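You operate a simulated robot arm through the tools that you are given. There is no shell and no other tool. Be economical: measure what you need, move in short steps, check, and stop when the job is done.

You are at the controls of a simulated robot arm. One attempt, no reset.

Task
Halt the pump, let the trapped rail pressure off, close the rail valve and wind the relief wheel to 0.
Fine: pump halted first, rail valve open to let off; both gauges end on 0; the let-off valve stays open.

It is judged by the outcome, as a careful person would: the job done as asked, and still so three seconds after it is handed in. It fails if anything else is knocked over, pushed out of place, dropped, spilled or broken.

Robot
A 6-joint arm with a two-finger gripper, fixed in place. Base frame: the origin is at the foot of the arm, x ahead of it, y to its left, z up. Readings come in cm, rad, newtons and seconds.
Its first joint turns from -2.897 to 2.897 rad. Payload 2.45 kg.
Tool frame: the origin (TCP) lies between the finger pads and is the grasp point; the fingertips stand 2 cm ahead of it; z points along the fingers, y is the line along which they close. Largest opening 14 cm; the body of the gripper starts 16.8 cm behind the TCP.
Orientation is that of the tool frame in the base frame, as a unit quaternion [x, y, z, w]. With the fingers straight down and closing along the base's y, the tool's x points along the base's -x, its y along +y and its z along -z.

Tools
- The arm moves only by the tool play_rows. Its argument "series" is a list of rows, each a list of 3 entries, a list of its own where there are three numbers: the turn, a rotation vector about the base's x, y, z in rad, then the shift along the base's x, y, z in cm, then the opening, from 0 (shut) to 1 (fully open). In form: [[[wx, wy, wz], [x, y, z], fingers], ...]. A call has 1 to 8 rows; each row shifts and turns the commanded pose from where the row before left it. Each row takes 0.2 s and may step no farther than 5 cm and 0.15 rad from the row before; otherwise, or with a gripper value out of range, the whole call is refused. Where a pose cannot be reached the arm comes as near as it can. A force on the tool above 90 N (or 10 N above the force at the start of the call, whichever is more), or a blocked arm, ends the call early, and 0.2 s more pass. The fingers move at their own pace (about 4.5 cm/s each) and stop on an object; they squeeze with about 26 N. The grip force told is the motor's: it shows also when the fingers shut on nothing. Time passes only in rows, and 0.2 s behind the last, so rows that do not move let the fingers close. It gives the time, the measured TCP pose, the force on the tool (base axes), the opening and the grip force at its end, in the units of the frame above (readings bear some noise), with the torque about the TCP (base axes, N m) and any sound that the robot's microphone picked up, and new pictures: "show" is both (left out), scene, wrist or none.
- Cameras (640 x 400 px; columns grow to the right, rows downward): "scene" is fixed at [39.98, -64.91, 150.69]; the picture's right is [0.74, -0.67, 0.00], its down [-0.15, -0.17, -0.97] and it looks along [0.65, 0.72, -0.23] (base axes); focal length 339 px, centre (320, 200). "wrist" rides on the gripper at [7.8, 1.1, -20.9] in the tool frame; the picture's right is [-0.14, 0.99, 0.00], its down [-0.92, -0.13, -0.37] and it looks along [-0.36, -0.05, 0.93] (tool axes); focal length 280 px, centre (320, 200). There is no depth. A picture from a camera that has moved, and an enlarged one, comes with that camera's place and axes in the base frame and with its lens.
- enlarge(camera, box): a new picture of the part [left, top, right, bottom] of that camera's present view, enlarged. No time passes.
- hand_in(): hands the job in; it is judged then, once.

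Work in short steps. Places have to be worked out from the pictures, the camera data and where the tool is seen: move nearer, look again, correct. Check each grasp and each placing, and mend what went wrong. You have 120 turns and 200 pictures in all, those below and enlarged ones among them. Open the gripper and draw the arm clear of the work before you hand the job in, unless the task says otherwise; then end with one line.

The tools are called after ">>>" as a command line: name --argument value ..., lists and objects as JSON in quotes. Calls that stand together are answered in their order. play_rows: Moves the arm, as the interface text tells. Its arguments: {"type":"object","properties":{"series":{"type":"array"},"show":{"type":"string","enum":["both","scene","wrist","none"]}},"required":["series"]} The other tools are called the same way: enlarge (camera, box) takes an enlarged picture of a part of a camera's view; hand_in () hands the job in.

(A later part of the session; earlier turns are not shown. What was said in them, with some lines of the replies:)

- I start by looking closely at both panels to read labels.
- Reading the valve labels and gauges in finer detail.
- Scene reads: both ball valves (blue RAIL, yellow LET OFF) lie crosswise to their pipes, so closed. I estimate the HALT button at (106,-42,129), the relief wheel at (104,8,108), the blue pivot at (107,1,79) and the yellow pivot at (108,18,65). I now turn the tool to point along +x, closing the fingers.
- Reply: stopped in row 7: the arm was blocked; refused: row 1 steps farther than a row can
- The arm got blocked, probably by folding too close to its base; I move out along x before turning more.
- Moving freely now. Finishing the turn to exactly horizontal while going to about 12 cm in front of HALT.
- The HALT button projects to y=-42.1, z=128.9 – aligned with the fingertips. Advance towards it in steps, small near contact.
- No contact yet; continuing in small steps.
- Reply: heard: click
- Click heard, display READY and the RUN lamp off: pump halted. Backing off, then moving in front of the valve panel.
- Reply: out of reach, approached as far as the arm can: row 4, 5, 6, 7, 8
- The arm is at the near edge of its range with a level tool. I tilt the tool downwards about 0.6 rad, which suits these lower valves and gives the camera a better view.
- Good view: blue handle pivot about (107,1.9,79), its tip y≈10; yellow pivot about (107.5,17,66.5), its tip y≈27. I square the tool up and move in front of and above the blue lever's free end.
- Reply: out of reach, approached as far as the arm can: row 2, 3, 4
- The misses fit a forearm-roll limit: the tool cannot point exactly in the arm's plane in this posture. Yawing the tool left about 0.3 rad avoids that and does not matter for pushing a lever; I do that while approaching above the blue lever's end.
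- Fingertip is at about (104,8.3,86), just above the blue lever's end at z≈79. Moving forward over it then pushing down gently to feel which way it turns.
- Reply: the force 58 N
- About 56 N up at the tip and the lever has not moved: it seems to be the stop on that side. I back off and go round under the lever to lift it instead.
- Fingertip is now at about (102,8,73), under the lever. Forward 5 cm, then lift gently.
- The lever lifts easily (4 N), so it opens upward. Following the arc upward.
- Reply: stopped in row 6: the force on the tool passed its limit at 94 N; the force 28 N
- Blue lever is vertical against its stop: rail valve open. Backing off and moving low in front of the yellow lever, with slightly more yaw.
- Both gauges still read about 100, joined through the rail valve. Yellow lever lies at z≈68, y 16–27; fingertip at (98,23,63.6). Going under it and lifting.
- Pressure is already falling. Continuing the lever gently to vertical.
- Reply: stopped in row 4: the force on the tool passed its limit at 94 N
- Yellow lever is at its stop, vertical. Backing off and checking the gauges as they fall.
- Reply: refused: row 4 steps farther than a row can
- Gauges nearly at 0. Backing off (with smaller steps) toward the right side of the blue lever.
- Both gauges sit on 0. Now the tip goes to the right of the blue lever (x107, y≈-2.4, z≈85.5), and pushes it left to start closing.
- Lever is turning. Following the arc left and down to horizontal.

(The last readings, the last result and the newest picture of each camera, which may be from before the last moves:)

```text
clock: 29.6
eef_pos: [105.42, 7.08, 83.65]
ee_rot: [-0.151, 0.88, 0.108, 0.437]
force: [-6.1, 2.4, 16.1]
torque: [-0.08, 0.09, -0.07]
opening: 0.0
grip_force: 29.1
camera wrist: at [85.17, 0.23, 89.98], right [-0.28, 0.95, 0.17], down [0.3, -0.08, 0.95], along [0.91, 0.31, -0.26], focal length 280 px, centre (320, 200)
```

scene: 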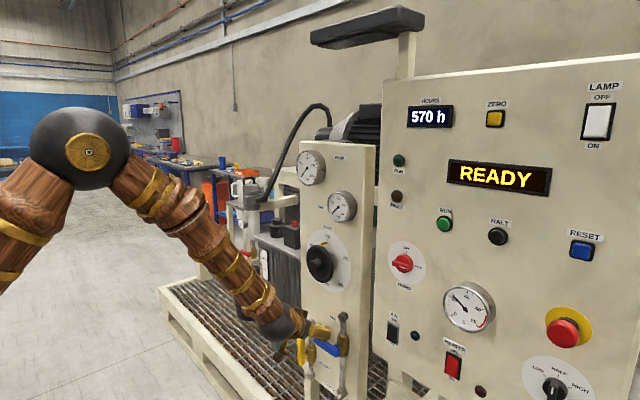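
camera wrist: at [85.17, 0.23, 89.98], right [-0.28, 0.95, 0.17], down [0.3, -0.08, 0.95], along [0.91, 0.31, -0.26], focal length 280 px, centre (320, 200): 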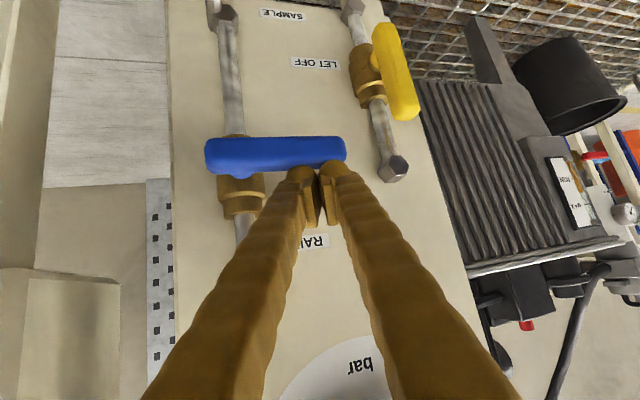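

Blue lever is practically horizontal; a final 0.3 cm press on the stop, then back off.

>>> play_rows --series '[[[0, 0, 0], [0, 0, -0.3], 0], [[0, 0, 0], [0, 0, 1.5], 0], [[0, 0, 0], [-4, 0, 2], 0], [[0, 0, 0], [-4, 0, 2.5], 0], [[0, 0, 0], [-4, 0, 2.5], 0], [[0, 0, 0], [-3, 0, 3], 0]]'

>>> enlarge --camera "wrist" --box '[340, 100, 560, 300]'

>>> enlarge --camera "scene" --box '[280, 220, 370, 400]'

```text
clock: 31.0
eef_pos: [90.34, 7.23, 94.96]
ee_rot: [-0.15, 0.881, 0.108, 0.436]
force: [0.3, -0.6, 0.2]
torque: [0.04, 0.0, 0.01]
opening: 0.0
grip_force: 29.1
camera wrist: at [70.09, 0.32, 101.26], right [-0.27, 0.95, 0.17], down [0.3, -0.08, 0.95], along [0.91, 0.31, -0.27], focal length 280 px, centre (320, 200)
```

scene: 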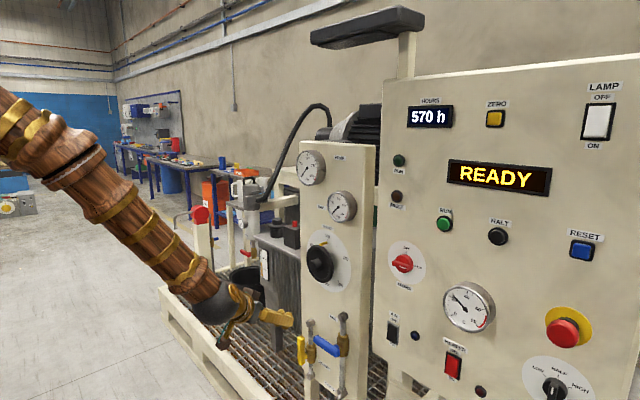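
wrist: 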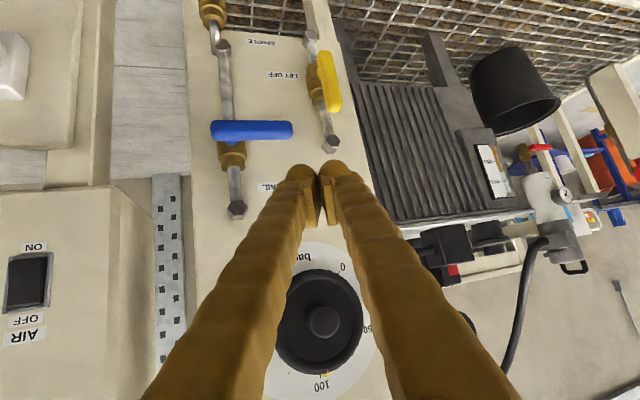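

```text
2.00 times, centred on (450, 200) of wrist
camera zoom: at [70.09, 0.32, 101.26], right [-0.27, 0.95, 0.17], down [0.3, -0.08, 0.95], along [0.91, 0.31, -0.27], focal length 561 px, centre (60, 200)
```

zoom: 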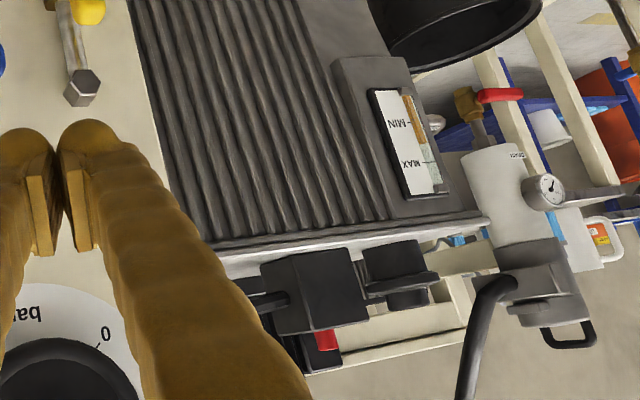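

```text
2.22 times, centred on (325, 310) of scene
camera zoom: at [39.98, -64.91, 150.69], right [0.74, -0.67, 0.0], down [-0.15, -0.17, -0.97], along [0.65, 0.72, -0.23], focal length 753 px, centre (309, -44)
```

zoom: 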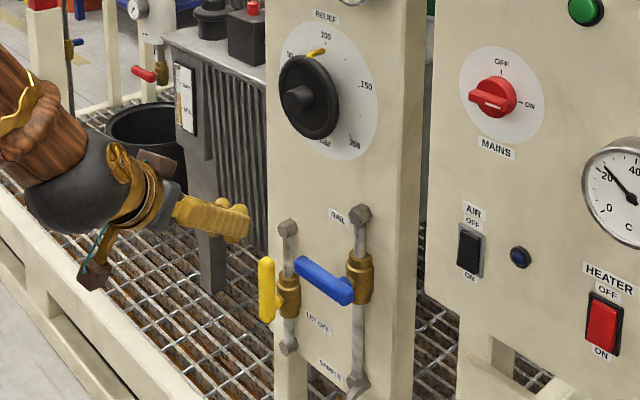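

Rail valve closed, let-off still open. The relief wheel (hub ≈ (105.5,9.5,106.5), about 10 cm across) is best gripped with a level tool pointing straight along x, so I must get out of the flipped wrist posture: first tilt steeply down to the left side, then yaw back.

>>> play_rows --series '[[[-0.056, 0.128, 0], [-2, 0, 3], 0], [[-0.056, 0.128, 0], [-2, 0, 3], 0], [[-0.056, 0.128, 0], [-2, 0, 3], 0], [[-0.056, 0.128, 0], [-2, 0, 3], 0], [[-0.056, 0.128, 0], [0, 0, 3], 0], [[0, 0, -0.13], [0, 0, 0], 0], [[0, 0, -0.13], [0, 0, 0], 0], [[0, 0, -0.12], [0, 0, 0], 0]]'

```text
clock: 32.8
eef_pos: [82.33, 7.27, 109.51]
ee_rot: [0.022, 0.993, 0.004, 0.117]
force: [-0.8, 0.2, 0.1]
torque: [0.01, -0.01, -0.02]
opening: 0.0
grip_force: 29.2
camera wrist: at [70.0, 8.6, 128.35], right [0.18, 0.98, 0.05], down [0.8, -0.17, 0.57], along [0.57, -0.06, -0.82], focal length 280 px, centre (320, 200)
```

scene: 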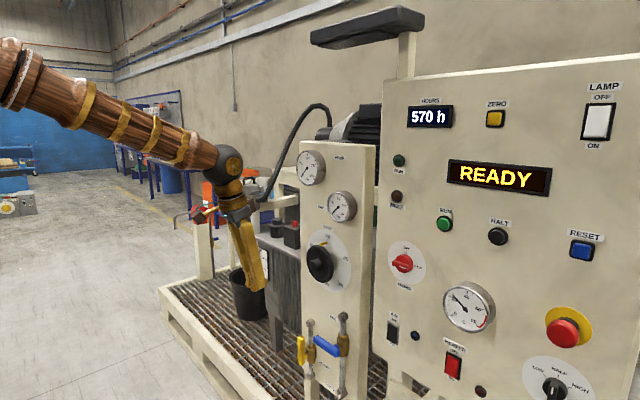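
wrist: 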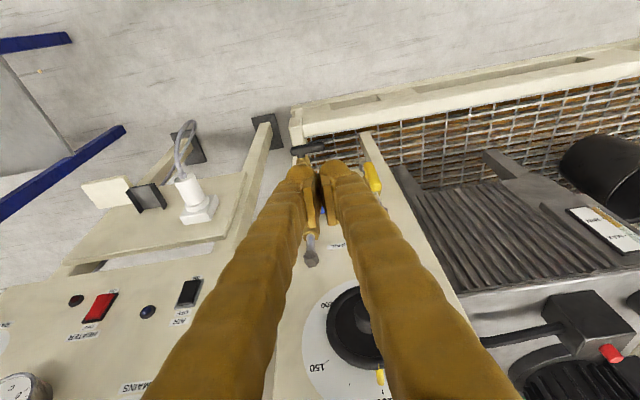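

The wrist is unflipped now. I align the yaw with the arm's plane and tilt up in-plane, to see whether the wrist can bend through straight.

>>> play_rows --series '[[[-0.04, 0, 0.09], [0, 0, 0], 0], [[0.012, -0.14, 0], [0.5, 0, 0], 0], [[0.012, -0.14, 0], [0.5, 0, 0], 0], [[0.012, -0.14, 0], [0.5, 0, 0], 0], [[0.012, -0.14, 0], [0.5, 0, 0], 0], [[0.012, -0.14, 0], [0.5, 0, 0], 0], [[0.012, -0.14, 0], [0.5, 0, 0], 0]]'

```text
clock: 34.4
eef_pos: [85.26, 8.31, 109.83]
ee_rot: [-0.046, 0.857, 0.015, 0.513]
force: [0.1, -3.5, 0.4]
torque: [0.27, 0.06, 0.5]
opening: 0.0
grip_force: 29.4
out of reach, approached as far as the arm can: row 6
camera wrist: at [63.17, 7.33, 112.88], right [-0.03, 0.99, 0.1], down [0.12, -0.09, 0.99], along [0.99, 0.04, -0.12], focal length 280 px, centre (320, 200)
```

scene: 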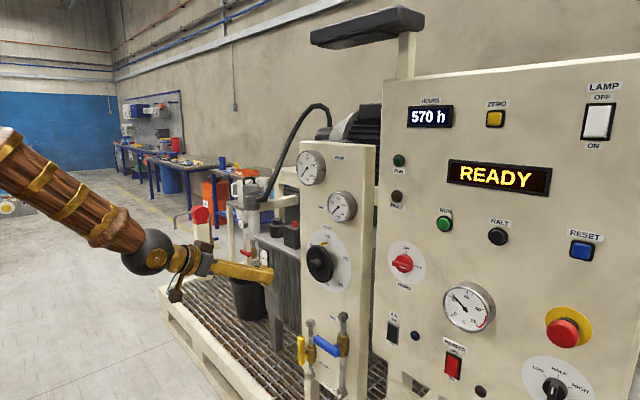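
wrist: 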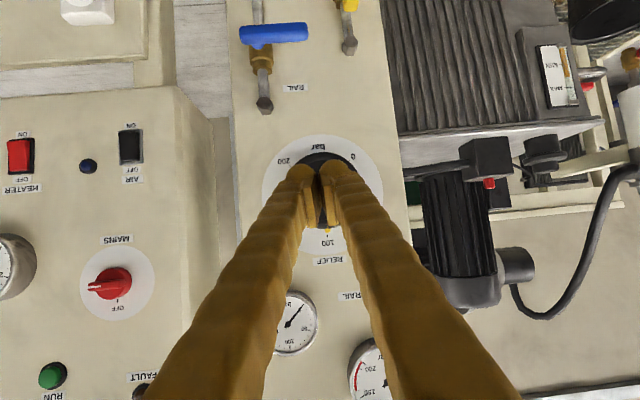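

The wrist bends only slightly beyond straight, so a level, straight-on approach is not possible here. A tilted pinch on the hub, swung rigidly about the wheel's axis, will do instead; I look at the wheel's hub first.

>>> enlarge --camera "scene" --box '[295, 220, 360, 300]'

>>> enlarge --camera "wrist" --box '[250, 120, 400, 270]'

```text
5.00 times, centred on (328, 260) of scene
camera zoom: at [39.98, -64.91, 150.69], right [0.74, -0.67, 0.0], down [-0.15, -0.17, -0.97], along [0.65, 0.72, -0.23], focal length 1693 px, centre (282, -100)
```

zoom: 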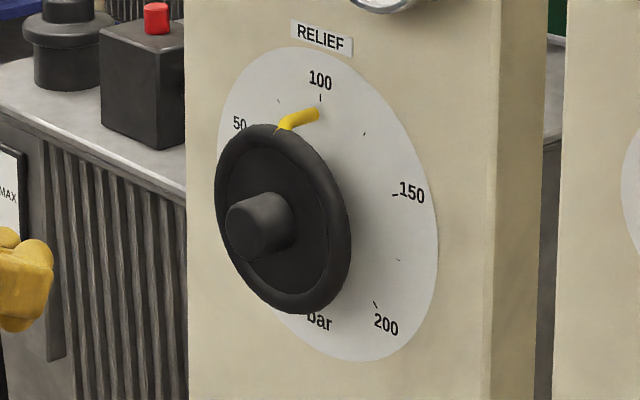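

```text
2.67 times, centred on (325, 195) of wrist
camera zoom: at [63.17, 7.33, 112.88], right [-0.03, 0.99, 0.1], down [0.12, -0.09, 0.99], along [0.99, 0.04, -0.12], focal length 748 px, centre (307, 213)
```

zoom: 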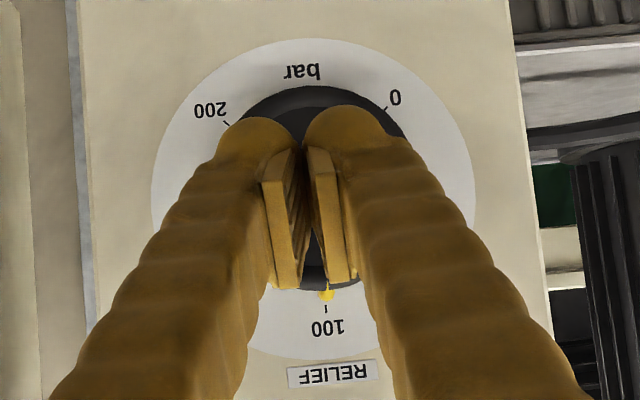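

Pointer sits at 100, so about 135° anticlockwise to 0. I place the wheel axis at y≈9.7, z≈106, the knob from x≈104.3 to 107.7 and about 3.8 cm thick. First I go back to the left-yawed, raised tool posture: tilt down, yaw left, then tilt up to level, standing back.

>>> play_rows --series '[[[-0.01, 0.125, 0], [0, 0, 0], 0], [[-0.01, 0.125, 0], [0, 0, 0], 0], [[-0.01, 0.125, 0], [0, 0, 0], 0], [[-0.01, 0.125, 0], [0, 0, 0], 0], [[0, 0, 0.15], [0, 0, 0], 0], [[0, 0, 0.15], [0, 0, 0], 0], [[0, 0, 0.15], [0, 0, 0], 0], [[0, 0, 0.15], [0, 0, 0], 0]]' --show "none"

>>> play_rows --series '[[[0.09, -0.111, 0], [1, 0, 0], 0], [[0.09, -0.111, 0], [1, 0, 0], 0], [[0.09, -0.111, 0], [1, 0, 0], 0], [[0.09, -0.111, 0], [1, 0, 0], 0], [[0.09, -0.111, 0], [0, 0, 0], 0], [[0.09, -0.111, 0], [0, 0, 0], 0], [[0.09, -0.111, 0], [0, 0, 0], 0]]'

```text
clock: 36.2
eef_pos: [85.48, 7.24, 109.61]
ee_rot: [-0.304, 0.91, 0.086, 0.27]
force: [0.1, 0.2, 0.5]
torque: [0.02, 0.0, -0.02]
opening: 0.0
grip_force: 29.6
out of reach, approached as far as the arm can: row 2
```

```text
clock: 37.8
eef_pos: [89.34, 7.13, 109.51]
ee_rot: [-0.218, 0.671, 0.236, 0.669]
force: [-0.4, 0.0, 0.6]
torque: [-0.03, 0.02, 0.03]
opening: 0.01
grip_force: 29.0
camera wrist: at [72.08, -4.42, 101.89], right [-0.6, 0.78, 0.17], down [-0.2, -0.35, 0.91], along [0.77, 0.51, 0.37], focal length 280 px, centre (320, 200)
```

scene: 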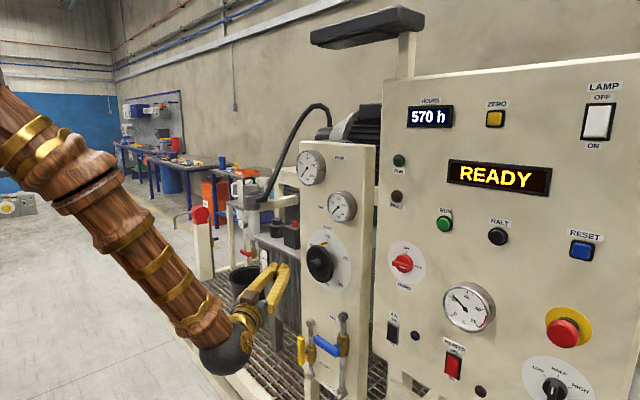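
wrist: 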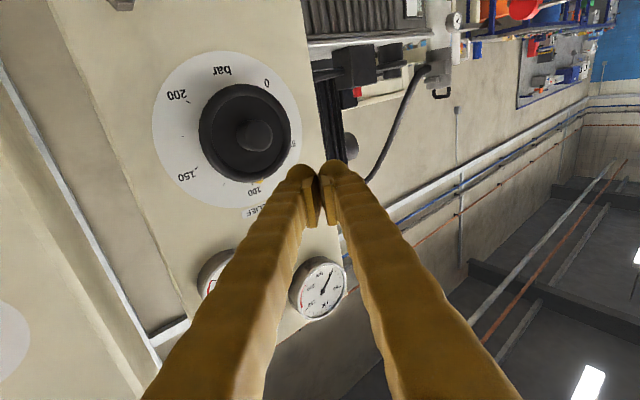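

Clear view of the wheel: knob end at about y 9.7, z 105.7. Rolling the gripper 90° about its own axis and opening it to ~7 cm, so the pads will lie parallel to the knob's axis.

>>> play_rows --series '[[[0.111, 0.085, 0.001], [0, 0, 0], 0.5], [[0.111, 0.085, 0.001], [0, 0, 0], 0.5], [[0.111, 0.085, 0.001], [0, 0, 0], 0.5], [[0.111, 0.085, 0.001], [0, 0, 0], 0.5], [[0.111, 0.085, 0.001], [0, 0, 0], 0.5], [[0.111, 0.085, 0.001], [0, 0, 0], 0.5], [[0.111, 0.085, 0.001], [0, 0, 0], 0.5], [[0.111, 0.085, 0.001], [0, 0, 0], 0.5]]' --show "none"

>>> play_rows --series '[[[0.111, 0.085, 0.001], [0, 0, 0], 0.5], [[0.111, 0.085, 0.001], [0, 0, 0], 0.5], [[0.111, 0.085, 0.001], [0, 0, 0], 0.5], [[0.022, 0.017, 0], [0, 0, 0], 0.5]]'

```text
clock: 39.6
eef_pos: [89.49, 7.22, 109.67]
ee_rot: [0.171, 0.684, 0.557, 0.439]
force: [-0.2, -0.2, 0.3]
torque: [0.04, 0.04, 0.0]
opening: 6.99
grip_force: 0.1
```

```text
clock: 40.6
eef_pos: [89.36, 7.23, 109.64]
ee_rot: [0.319, 0.628, 0.641, 0.305]
force: [-0.1, -0.1, -0.1]
torque: [-0.02, 0.02, 0.04]
opening: 7.02
grip_force: 0.0
camera wrist: at [68.08, 0.68, 110.88], right [0.09, -0.13, 0.99], down [0.27, -0.95, -0.15], along [0.96, 0.28, -0.05], focal length 280 px, centre (320, 200)
```

scene: 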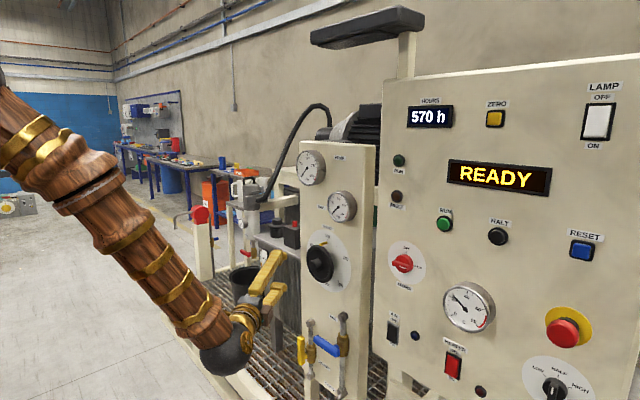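
wrist: 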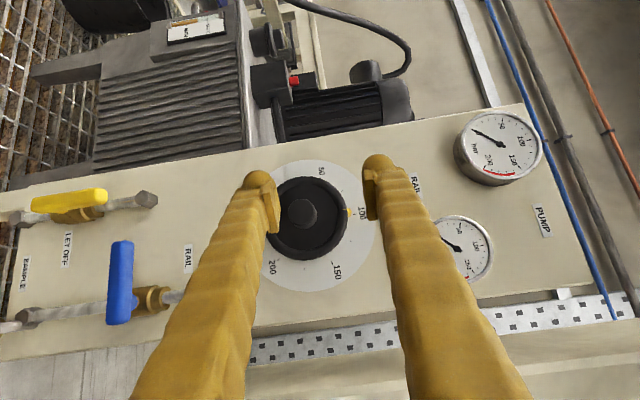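

The roll works. Knob now reads y≈9.75, z≈106.1. Swinging the tool +45° about x to the starting angle while coming to x=96 on the wheel axis.

>>> play_rows --series '[[[0.131, 0, 0], [1.1, 0.42, -0.59], 0.5], [[0.131, 0, 0], [1.1, 0.42, -0.59], 0.5], [[0.131, 0, 0], [1.1, 0.42, -0.59], 0.5], [[0.131, 0, 0], [1.1, 0.42, -0.59], 0.5], [[0.131, 0, 0], [1.1, 0.42, -0.59], 0.5], [[0.131, 0, 0], [1.1, 0.42, -0.59], 0.5]]'

```text
clock: 42.0
eef_pos: [95.91, 9.73, 106.29]
ee_rot: [0.411, 0.334, 0.833, 0.161]
force: [0.0, 0.9, 0.5]
torque: [-0.01, -0.03, 0.03]
opening: 7.04
grip_force: 0.1
camera wrist: at [74.7, 4.27, 102.48], right [0.09, -0.79, 0.6], down [0.27, -0.56, -0.78], along [0.96, 0.23, 0.16], focal length 280 px, centre (320, 200)
```

scene: 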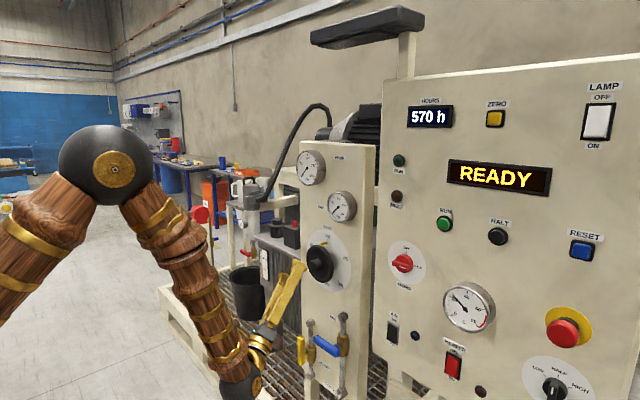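
wrist: 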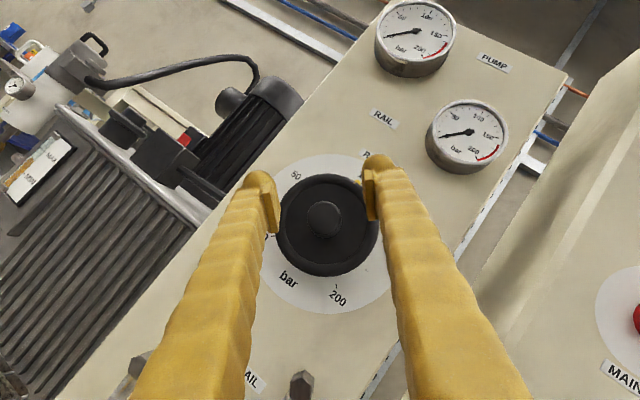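

Knob centered: y≈9.8, z≈106. Advancing along x to straddle the knob.

>>> play_rows --series '[[[0, 0, 0], [2.5, 0, -0.1], 0.5], [[0, 0, 0], [2.5, 0.05, -0.1], 0.5], [[0, 0, 0], [1.5, 0, 0], 0.5], [[0, 0, 0], [0.8, 0, 0], 0.5]]'

```text
clock: 43.0
eef_pos: [103.37, 9.58, 106.04]
ee_rot: [0.412, 0.335, 0.832, 0.16]
force: [0.3, -0.7, 0.4]
torque: [-0.04, -0.03, 0.03]
opening: 7.0
grip_force: 0.1
camera wrist: at [82.09, 4.33, 102.25], right [0.09, -0.79, 0.6], down [0.27, -0.56, -0.78], along [0.96, 0.23, 0.16], focal length 280 px, centre (320, 200)
```

scene: 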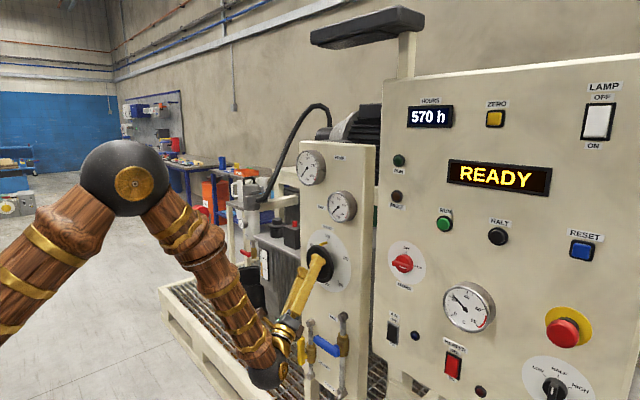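
wrist: 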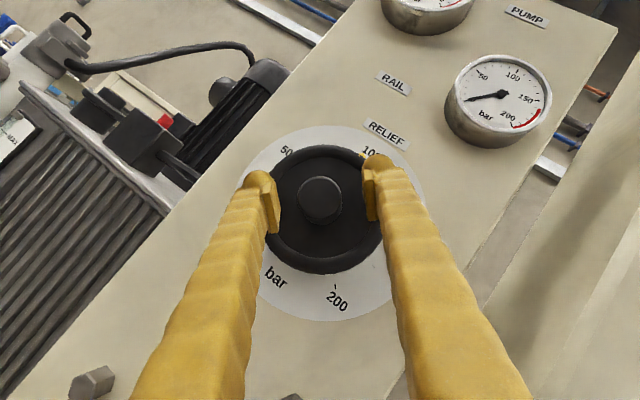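

Well centred. Advancing 0.9 cm more and closing on the knob.

>>> play_rows --series '[[[0, 0, 0], [0.5, 0, 0], 0.5], [[0, 0, 0], [0.4, 0, 0], 0.5], [[0, 0, 0], [0, 0, 0], 0.3], [[0, 0, 0], [0, 0, 0], 0.2], [[0, 0, 0], [0, 0, 0], 0.1], [[0, 0, 0], [0, 0, 0], 0.1]]'

```text
clock: 44.4
eef_pos: [104.29, 9.77, 105.94]
ee_rot: [0.412, 0.335, 0.832, 0.159]
force: [8.2, 13.6, -7.3]
torque: [-0.03, 0.07, 0.13]
opening: 3.68
grip_force: 38.3
camera wrist: at [83.04, 4.42, 102.18], right [0.09, -0.79, 0.6], down [0.27, -0.56, -0.78], along [0.96, 0.24, 0.16], focal length 280 px, centre (320, 200)
```

scene: 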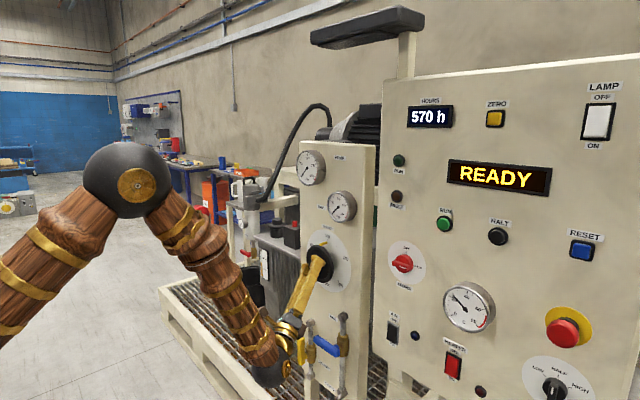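
wrist: 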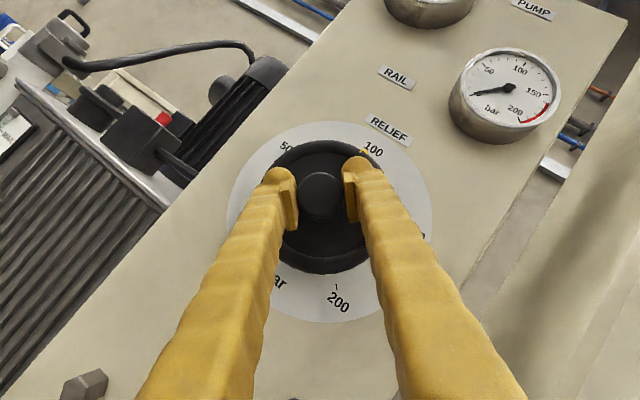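

Gripped at 3.7 cm. A small recentring, then turning anticlockwise (about -x) 3 rows and checking.

>>> play_rows --series '[[[0, 0, 0], [0, 0.15, -0.1], 0.05], [[-0.12, 0, 0], [0, 0, 0], 0.05], [[-0.12, 0, 0], [0, 0, 0], 0.05], [[-0.12, 0, 0], [0, 0, 0], 0.05]]'

```text
clock: 45.4
eef_pos: [104.28, 9.75, 106.03]
ee_rot: [0.375, 0.479, 0.759, 0.233]
force: [10.2, -16.6, 9.2]
torque: [0.02, 0.04, -0.14]
opening: 3.67
grip_force: 44.7
camera wrist: at [83.02, 3.44, 104.34], right [0.09, -0.53, 0.84], down [0.27, -0.8, -0.53], along [0.96, 0.27, 0.07], focal length 280 px, centre (320, 200)
```

scene: 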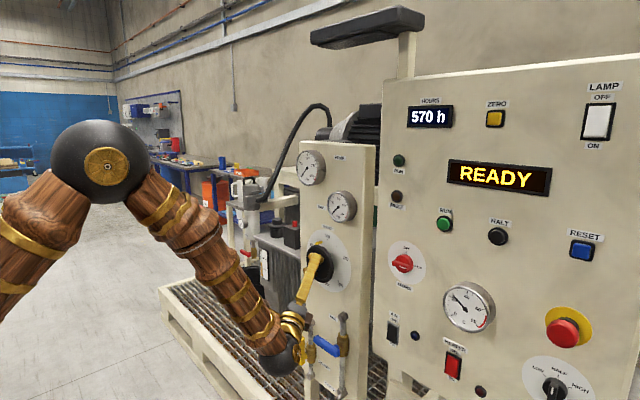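
wrist: 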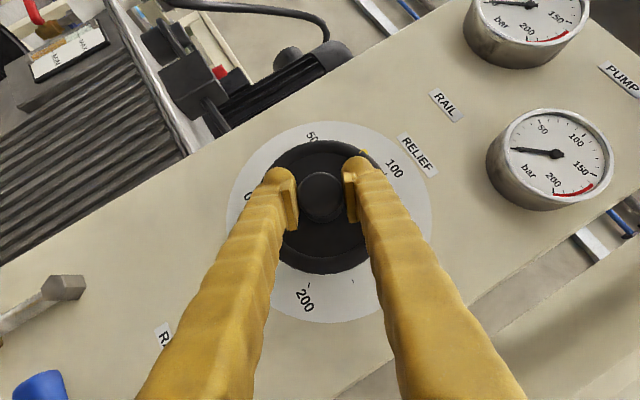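

The wheel turns with the gripper. Continuing, with a slight recentring.

>>> play_rows --series '[[[-0.13, 0, 0], [0, -0.08, 0.04], 0.05], [[-0.13, 0, 0], [0, 0, 0], 0.05], [[-0.13, 0, 0], [0, 0, 0], 0.05], [[-0.13, 0, 0], [0, 0, 0], 0.05], [[-0.13, 0, 0], [0, 0, 0], 0.05]]'

```text
clock: 46.6
eef_pos: [104.32, 9.76, 106.06]
ee_rot: [0.282, 0.696, 0.566, 0.34]
force: [19.1, -26.9, 30.7]
torque: [0.05, -0.26, -0.45]
opening: 3.69
grip_force: 45.0
camera wrist: at [83.0, 3.72, 108.69], right [0.09, 0.09, 0.99], down [0.27, -0.96, 0.06], along [0.96, 0.26, -0.11], focal length 280 px, centre (320, 200)
```

scene: 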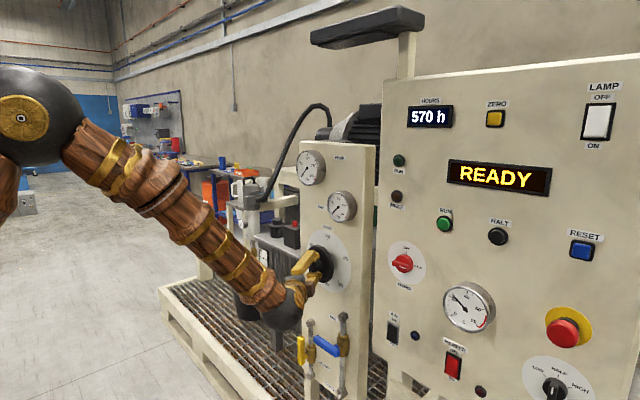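
wrist: 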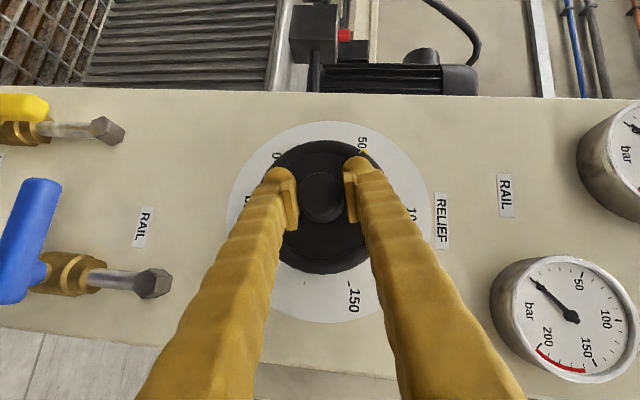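

Pointer near 55. Side force has built to ~40 N, so I recentre in its direction and continue.

>>> play_rows --series '[[[0, 0, 0], [0.1, -0.15, 0.17], 0.05], [[-0.13, 0, 0], [0, 0, 0], 0.05], [[-0.13, 0, 0], [0, 0, 0], 0.05]]' --show "none"

```text
clock: 47.4
eef_pos: [104.37, 9.8, 106.05]
ee_rot: [0.235, 0.764, 0.471, 0.372]
force: [-9.7, -10.1, 34.8]
torque: [0.09, -0.31, -0.12]
opening: 3.63
grip_force: 44.9
```

Force is still upward; another small correction, continuing.

>>> play_rows --series '[[[0, 0, 0], [-0.05, -0.05, 0.2], 0.05], [[-0.13, 0, 0], [0, 0, 0], 0.05], [[-0.13, 0, 0], [0, 0, 0], 0.05], [[-0.1, 0, 0], [0, 0, 0], 0.05]]'

```text
clock: 48.4
eef_pos: [104.37, 9.96, 106.08]
ee_rot: [0.165, 0.836, 0.326, 0.409]
force: [11.4, 28.3, 5.1]
torque: [0.07, 0.01, 0.17]
opening: 3.65
grip_force: 45.4
camera wrist: at [83.02, 6.35, 111.96], right [0.09, 0.65, 0.75], down [0.27, -0.74, 0.61], along [0.96, 0.15, -0.24], focal length 280 px, centre (320, 200)
```

scene: 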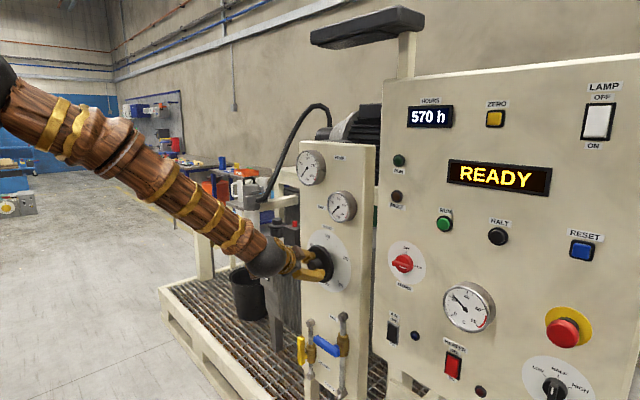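
wrist: 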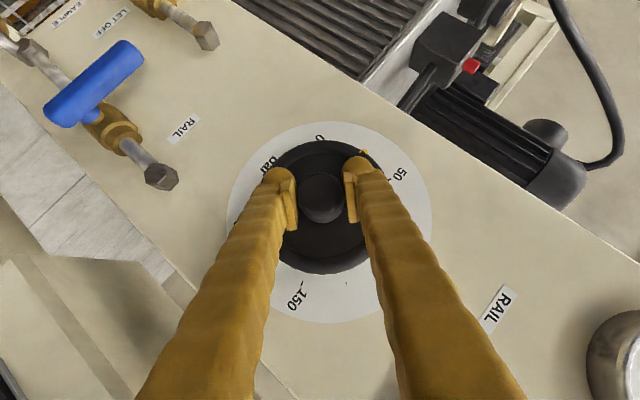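

Pointer near 30 now; about 42° left. Recentring towards +y and going on.

>>> play_rows --series '[[[0, 0, 0], [0.05, 0.15, 0.03], 0.05], [[-0.12, 0, 0], [0, 0, 0], 0.05], [[-0.12, 0, 0], [0, 0, 0], 0.05], [[-0.12, 0, 0], [0, 0, 0], 0.05]]'

```text
clock: 49.4
eef_pos: [104.26, 9.95, 106.16]
ee_rot: [0.089, 0.881, 0.171, 0.432]
force: [9.4, 35.1, 0.2]
torque: [0.09, 0.05, 0.22]
opening: 3.7
grip_force: 45.0
camera wrist: at [83.01, 8.64, 112.88], right [0.09, 0.87, 0.48], down [0.27, -0.48, 0.83], along [0.96, 0.05, -0.28], focal length 280 px, centre (320, 200)
```

scene: 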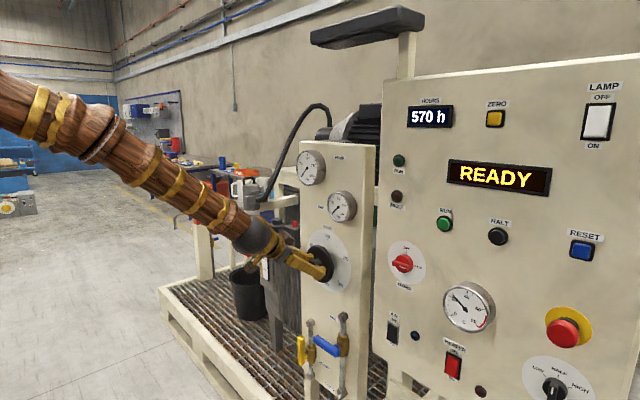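
wrist: 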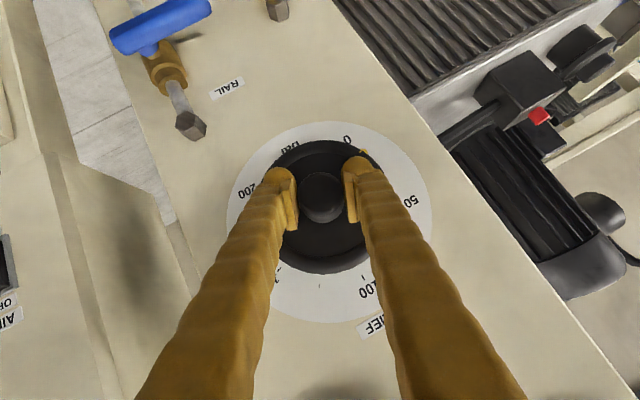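

Only about 20° left. Continuing gently.

>>> play_rows --series '[[[0, 0, 0], [0.05, 0.17, 0.03], 0.05], [[-0.1, 0, 0], [0, 0, 0], 0.05], [[-0.1, 0, 0], [0, 0, 0], 0.05], [[-0.08, 0, 0], [0, 0, 0], 0.05]]'

>>> enlarge --camera "wrist" --box '[230, 110, 430, 240]'

```text
clock: 50.4
eef_pos: [104.27, 10.01, 106.17]
ee_rot: [0.038, 0.897, 0.071, 0.435]
force: [26.5, 11.6, 0.8]
torque: [0.02, -0.07, 0.1]
opening: 3.65
grip_force: 45.4
out of reach, approached as far as the arm can: row 4
camera wrist: at [83.06, 10.15, 113.2], right [0.09, 0.96, 0.26], down [0.28, -0.28, 0.92], along [0.96, -0.01, -0.29], focal length 280 px, centre (320, 200)
```

scene: 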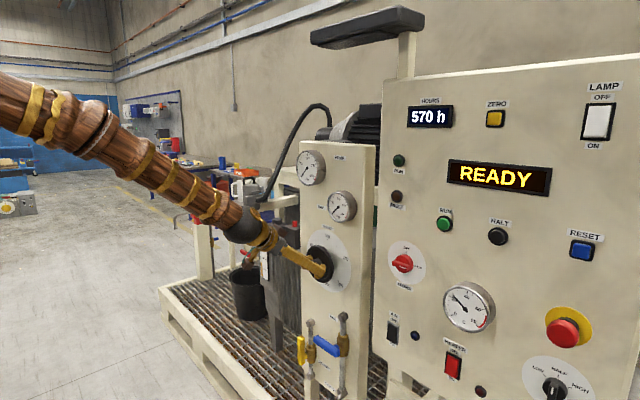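
wrist: 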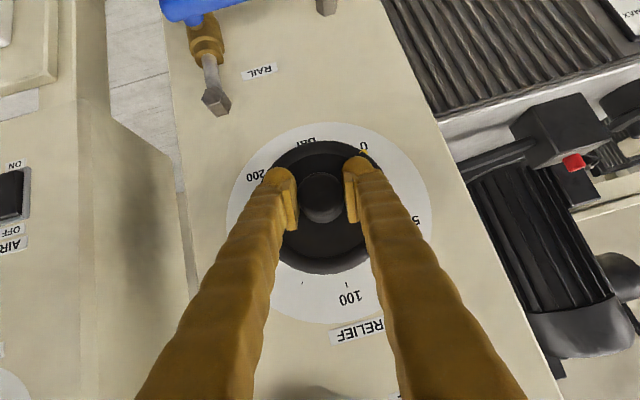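

```text
3.08 times, centred on (330, 175) of wrist
camera zoom: at [83.06, 10.15, 113.2], right [0.09, 0.96, 0.26], down [0.28, -0.28, 0.92], along [0.96, -0.01, -0.29], focal length 863 px, centre (289, 277)
```

zoom: 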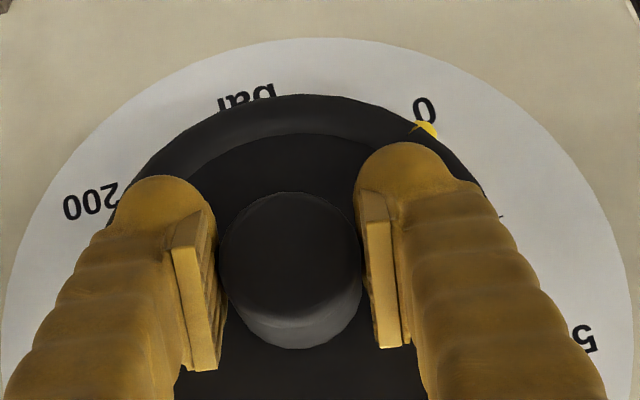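

About 7° short at the arm's limit. Releasing, swinging back ~40°, and regripping.

>>> play_rows --series '[[[0, 0, 0], [0, 0, 0], 0.45], [[0, 0, 0], [0, 0, 0], 0.45], [[0.13, 0, 0], [0, -0.05, 0], 0.45], [[0.13, 0, 0], [0, -0.05, 0], 0.45], [[0.13, 0, 0], [0, -0.05, 0], 0.45], [[0.13, 0, 0], [0, 0, 0], 0.45], [[0.13, 0, 0], [0, 0, 0], 0.45]]'

>>> enlarge --camera "wrist" --box '[220, 110, 440, 250]'

>>> enlarge --camera "scene" --box '[290, 140, 370, 300]'

```text
clock: 52.0
eef_pos: [104.33, 10.08, 106.34]
ee_rot: [0.167, 0.834, 0.333, 0.408]
force: [-0.1, 0.5, 0.5]
torque: [0.0, 0.0, 0.01]
opening: 6.3
grip_force: 0.1
camera wrist: at [83.06, 6.3, 112.12], right [0.09, 0.64, 0.76], down [0.27, -0.75, 0.6], along [0.96, 0.15, -0.24], focal length 280 px, centre (320, 200)
```

scene: 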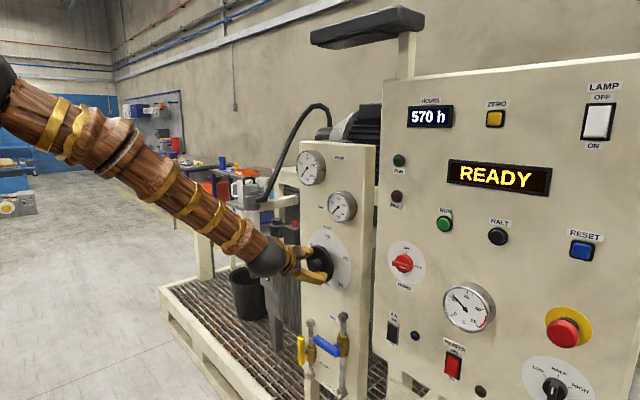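
wrist: 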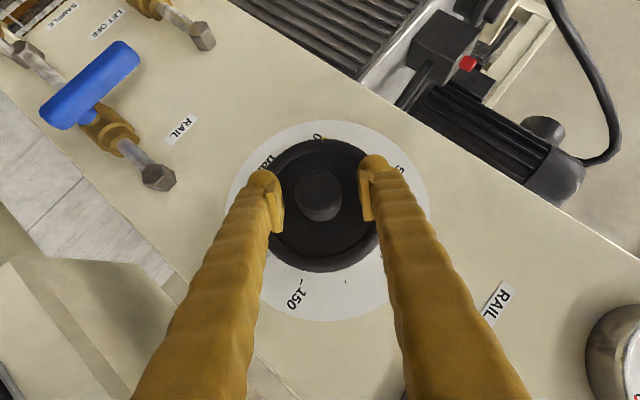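

```text
2.86 times, centred on (330, 180) of wrist
camera zoom: at [83.06, 6.3, 112.12], right [0.09, 0.64, 0.76], down [0.27, -0.75, 0.6], along [0.96, 0.15, -0.24], focal length 801 px, centre (291, 257)
```

zoom: 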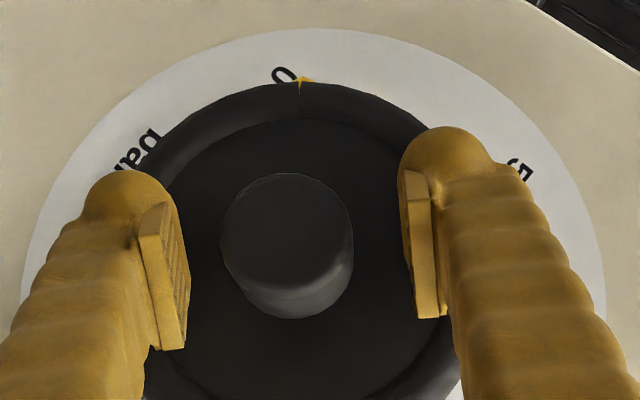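

```text
2.50 times, centred on (330, 220) of scene
camera zoom: at [39.98, -64.91, 150.69], right [0.74, -0.67, 0.0], down [-0.15, -0.17, -0.97], along [0.65, 0.72, -0.23], focal length 847 px, centre (295, 150)
```

zoom: 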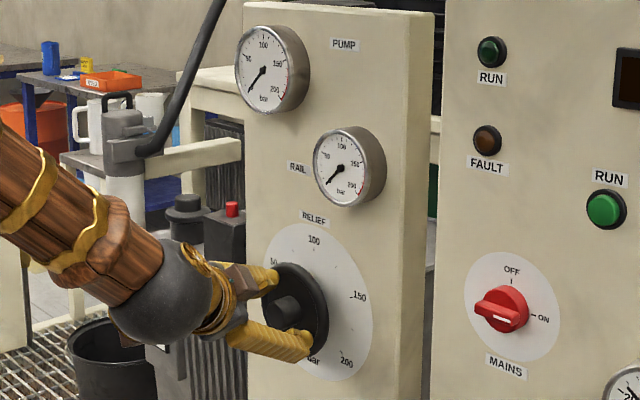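

Pointer is a few degrees short of 0. Regripping and turning the rest.

>>> play_rows --series '[[[0, 0, 0], [0, -0.1, -0.15], 0.3], [[0, 0, 0], [0, 0, 0], 0.15], [[0, 0, 0], [0, 0, 0], 0.05], [[0, 0, 0], [0, 0, 0], 0.05], [[-0.06, 0, 0], [0, 0, 0], 0.05], [[-0.06, 0, 0], [0, 0, 0], 0.05]]' --show "wrist"

>>> enlarge --camera "wrist" --box '[220, 110, 440, 250]'

```text
clock: 53.4
eef_pos: [104.34, 9.7, 106.15]
ee_rot: [0.142, 0.852, 0.28, 0.418]
force: [-10.5, 6.9, 10.0]
torque: [0.05, 0.0, -0.04]
opening: 3.66
grip_force: 45.2
camera wrist: at [83.07, 6.93, 112.41], right [0.09, 0.73, 0.68], down [0.27, -0.67, 0.69], along [0.96, 0.12, -0.26], focal length 280 px, centre (320, 200)
```

wrist: 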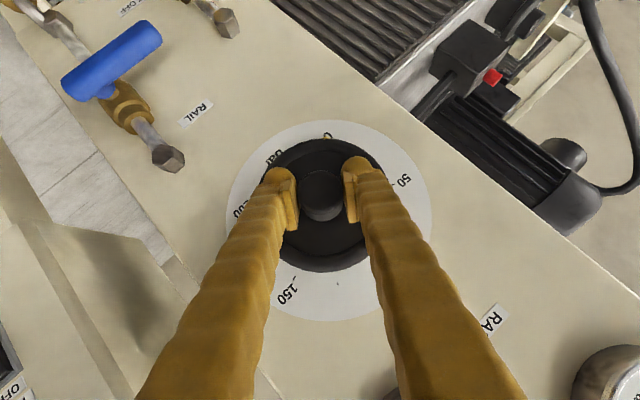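

```text
2.86 times, centred on (330, 180) of wrist
camera zoom: at [83.07, 6.93, 112.41], right [0.09, 0.73, 0.68], down [0.27, -0.67, 0.69], along [0.96, 0.12, -0.26], focal length 801 px, centre (291, 257)
```

zoom: 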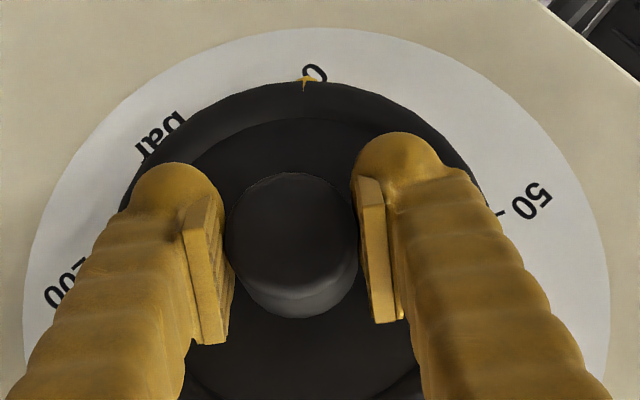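

By measured rotation I've turned about 2.35 rad of the 2.36 needed. A tiny further turn to feel for the end stop.

>>> play_rows --series '[[[-0.02, 0, 0], [0, 0, 0], 0.05], [[-0.02, 0, 0], [0, 0, 0], 0.05]]' --show "wrist"

>>> enlarge --camera "wrist" --box '[280, 110, 370, 166]'

```text
clock: 54.0
eef_pos: [104.34, 9.72, 106.27]
ee_rot: [0.134, 0.858, 0.264, 0.42]
force: [-13.5, 15.1, 18.1]
torque: [1.13, -0.03, 0.05]
opening: 3.65
grip_force: 45.1
camera wrist: at [83.07, 7.15, 112.55], right [0.09, 0.76, 0.65], down [0.27, -0.65, 0.71], along [0.96, 0.11, -0.26], focal length 280 px, centre (320, 200)
```

wrist: 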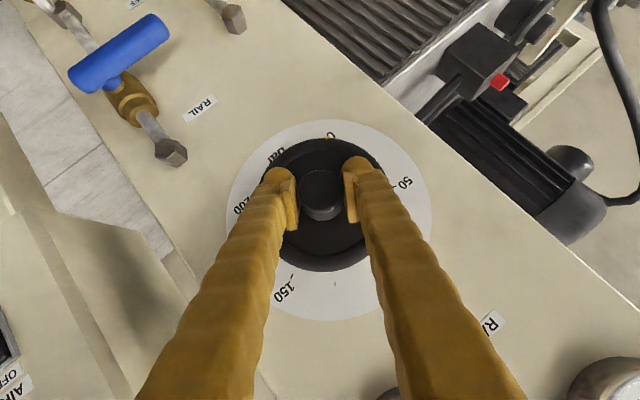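

```text
7.11 times, centred on (325, 138) of wrist
camera zoom: at [83.07, 7.15, 112.55], right [0.09, 0.76, 0.65], down [0.27, -0.65, 0.71], along [0.96, 0.11, -0.26], focal length 1994 px, centre (284, 641)
```

zoom: 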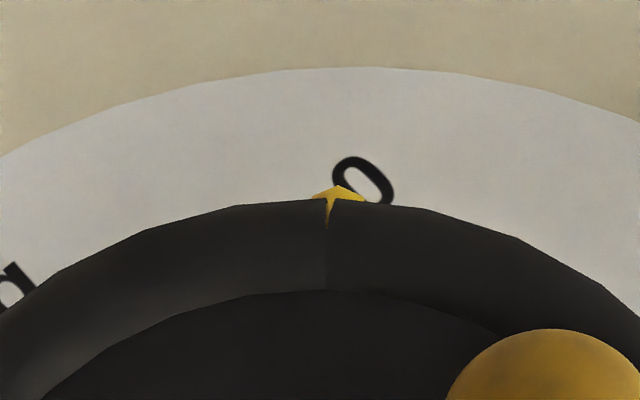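

The torque jumped to 1.1 N m: the wheel is on its end stop at 0. Releasing and backing straight off.

>>> play_rows --series '[[[0, 0, 0], [0, 0, 0], 0.5], [[0, 0, 0], [0, 0, 0], 0.5], [[0, 0, 0], [-1, 0, 0], 0.5], [[0, 0, 0], [-3, 0, 0], 0.5], [[0, 0, 0], [-4, 0, 0], 0.5], [[0, 0, 0], [-4, 0, 0], 0.5], [[0, 0, 0], [-4, 0, 0], 0.5]]'

>>> enlarge --camera "wrist" --box '[240, 110, 420, 250]'

>>> enlarge --camera "scene" --box '[270, 140, 400, 400]'

>>> enlarge --camera "scene" --box '[290, 140, 370, 240]'

```text
clock: 55.6
eef_pos: [88.53, 9.67, 106.1]
ee_rot: [0.134, 0.858, 0.262, 0.421]
force: [-0.1, -0.3, 0.5]
torque: [0.01, 0.02, -0.04]
opening: 7.0
grip_force: 0.0
camera wrist: at [67.27, 7.15, 112.33], right [0.09, 0.76, 0.65], down [0.27, -0.65, 0.71], along [0.96, 0.11, -0.26], focal length 280 px, centre (320, 200)
```

scene: 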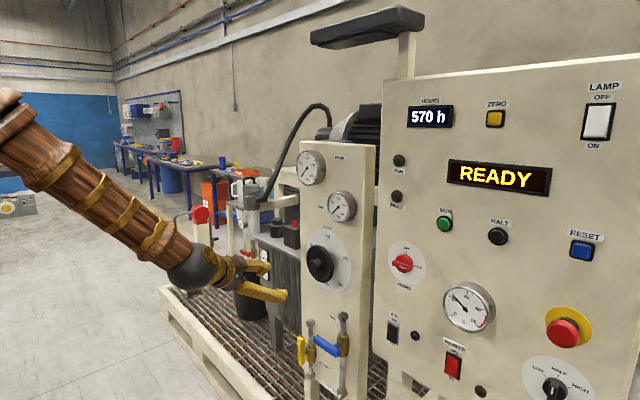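
wrist: 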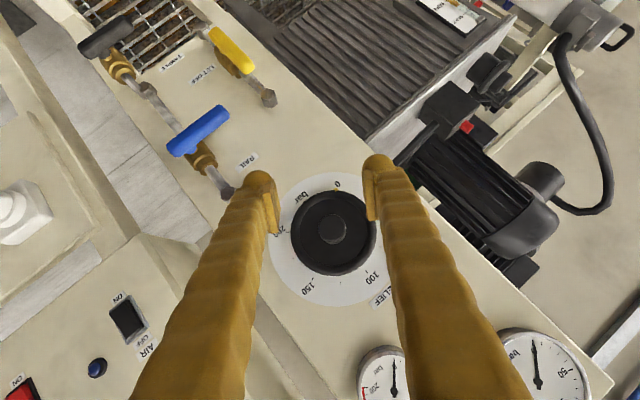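

```text
2.86 times, centred on (330, 180) of wrist
camera zoom: at [67.27, 7.15, 112.33], right [0.09, 0.76, 0.65], down [0.27, -0.65, 0.71], along [0.96, 0.11, -0.26], focal length 801 px, centre (291, 257)
```

zoom: 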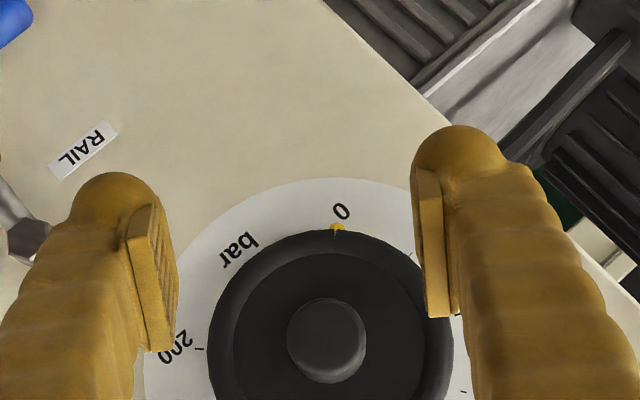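

```text
1.54 times, centred on (335, 270) of scene
camera zoom: at [39.98, -64.91, 150.69], right [0.74, -0.67, 0.0], down [-0.15, -0.17, -0.97], along [0.65, 0.72, -0.23], focal length 521 px, centre (297, 92)
```

zoom: 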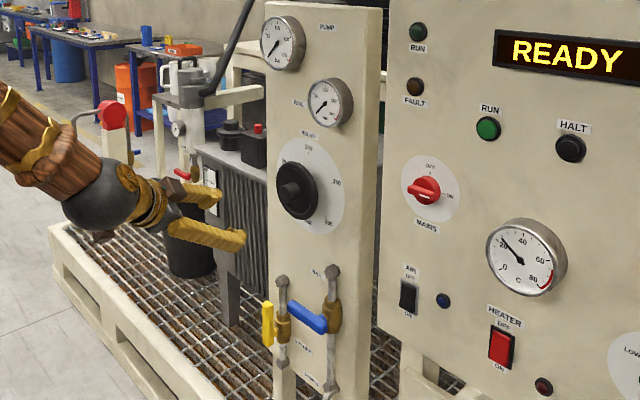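

```text
4.00 times, centred on (330, 190) of scene
camera zoom: at [39.98, -64.91, 150.69], right [0.74, -0.67, 0.0], down [-0.15, -0.17, -0.97], along [0.65, 0.72, -0.23], focal length 1355 px, centre (280, 240)
```

zoom: 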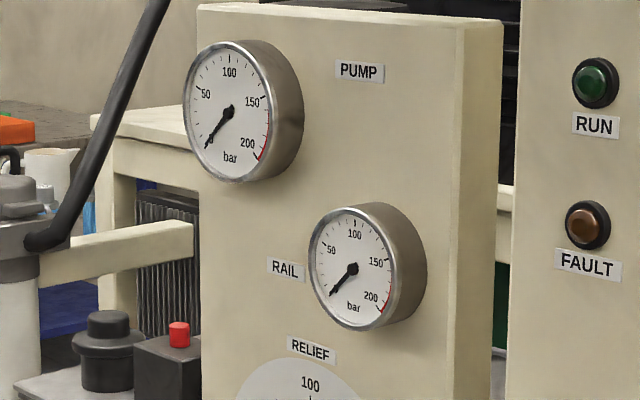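

Relief pointer at 0, both gauges at 0, rail valve crosswise (closed), let-off upright (open), pump READY. Drawing a bit farther back with the gripper open.

>>> play_rows --series '[[[0, 0, 0], [-3, 0, 1], 1], [[0, 0, 0], [-3, 0, 1], 1], [[0, 0, 0], [0, 0, 0], 1]]' --show "scene"

```text
clock: 56.4
eef_pos: [82.58, 9.94, 108.07]
ee_rot: [0.134, 0.858, 0.263, 0.421]
force: [0.4, 0.0, 0.6]
torque: [0.01, -0.01, 0.0]
opening: 13.98
grip_force: 0.1
```

scene: 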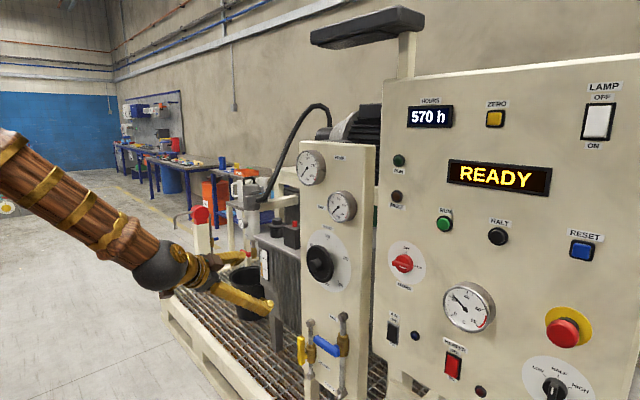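

The arm is clear and everything is in its final state; handing in.

>>> hand_in

```text
The job is handed in.
```

The pump was halted first, the rail pressure was let off with both gauges on 0, the rail valve is closed, the let-off valve is still open, and the relief wheel is on its stop at 0.
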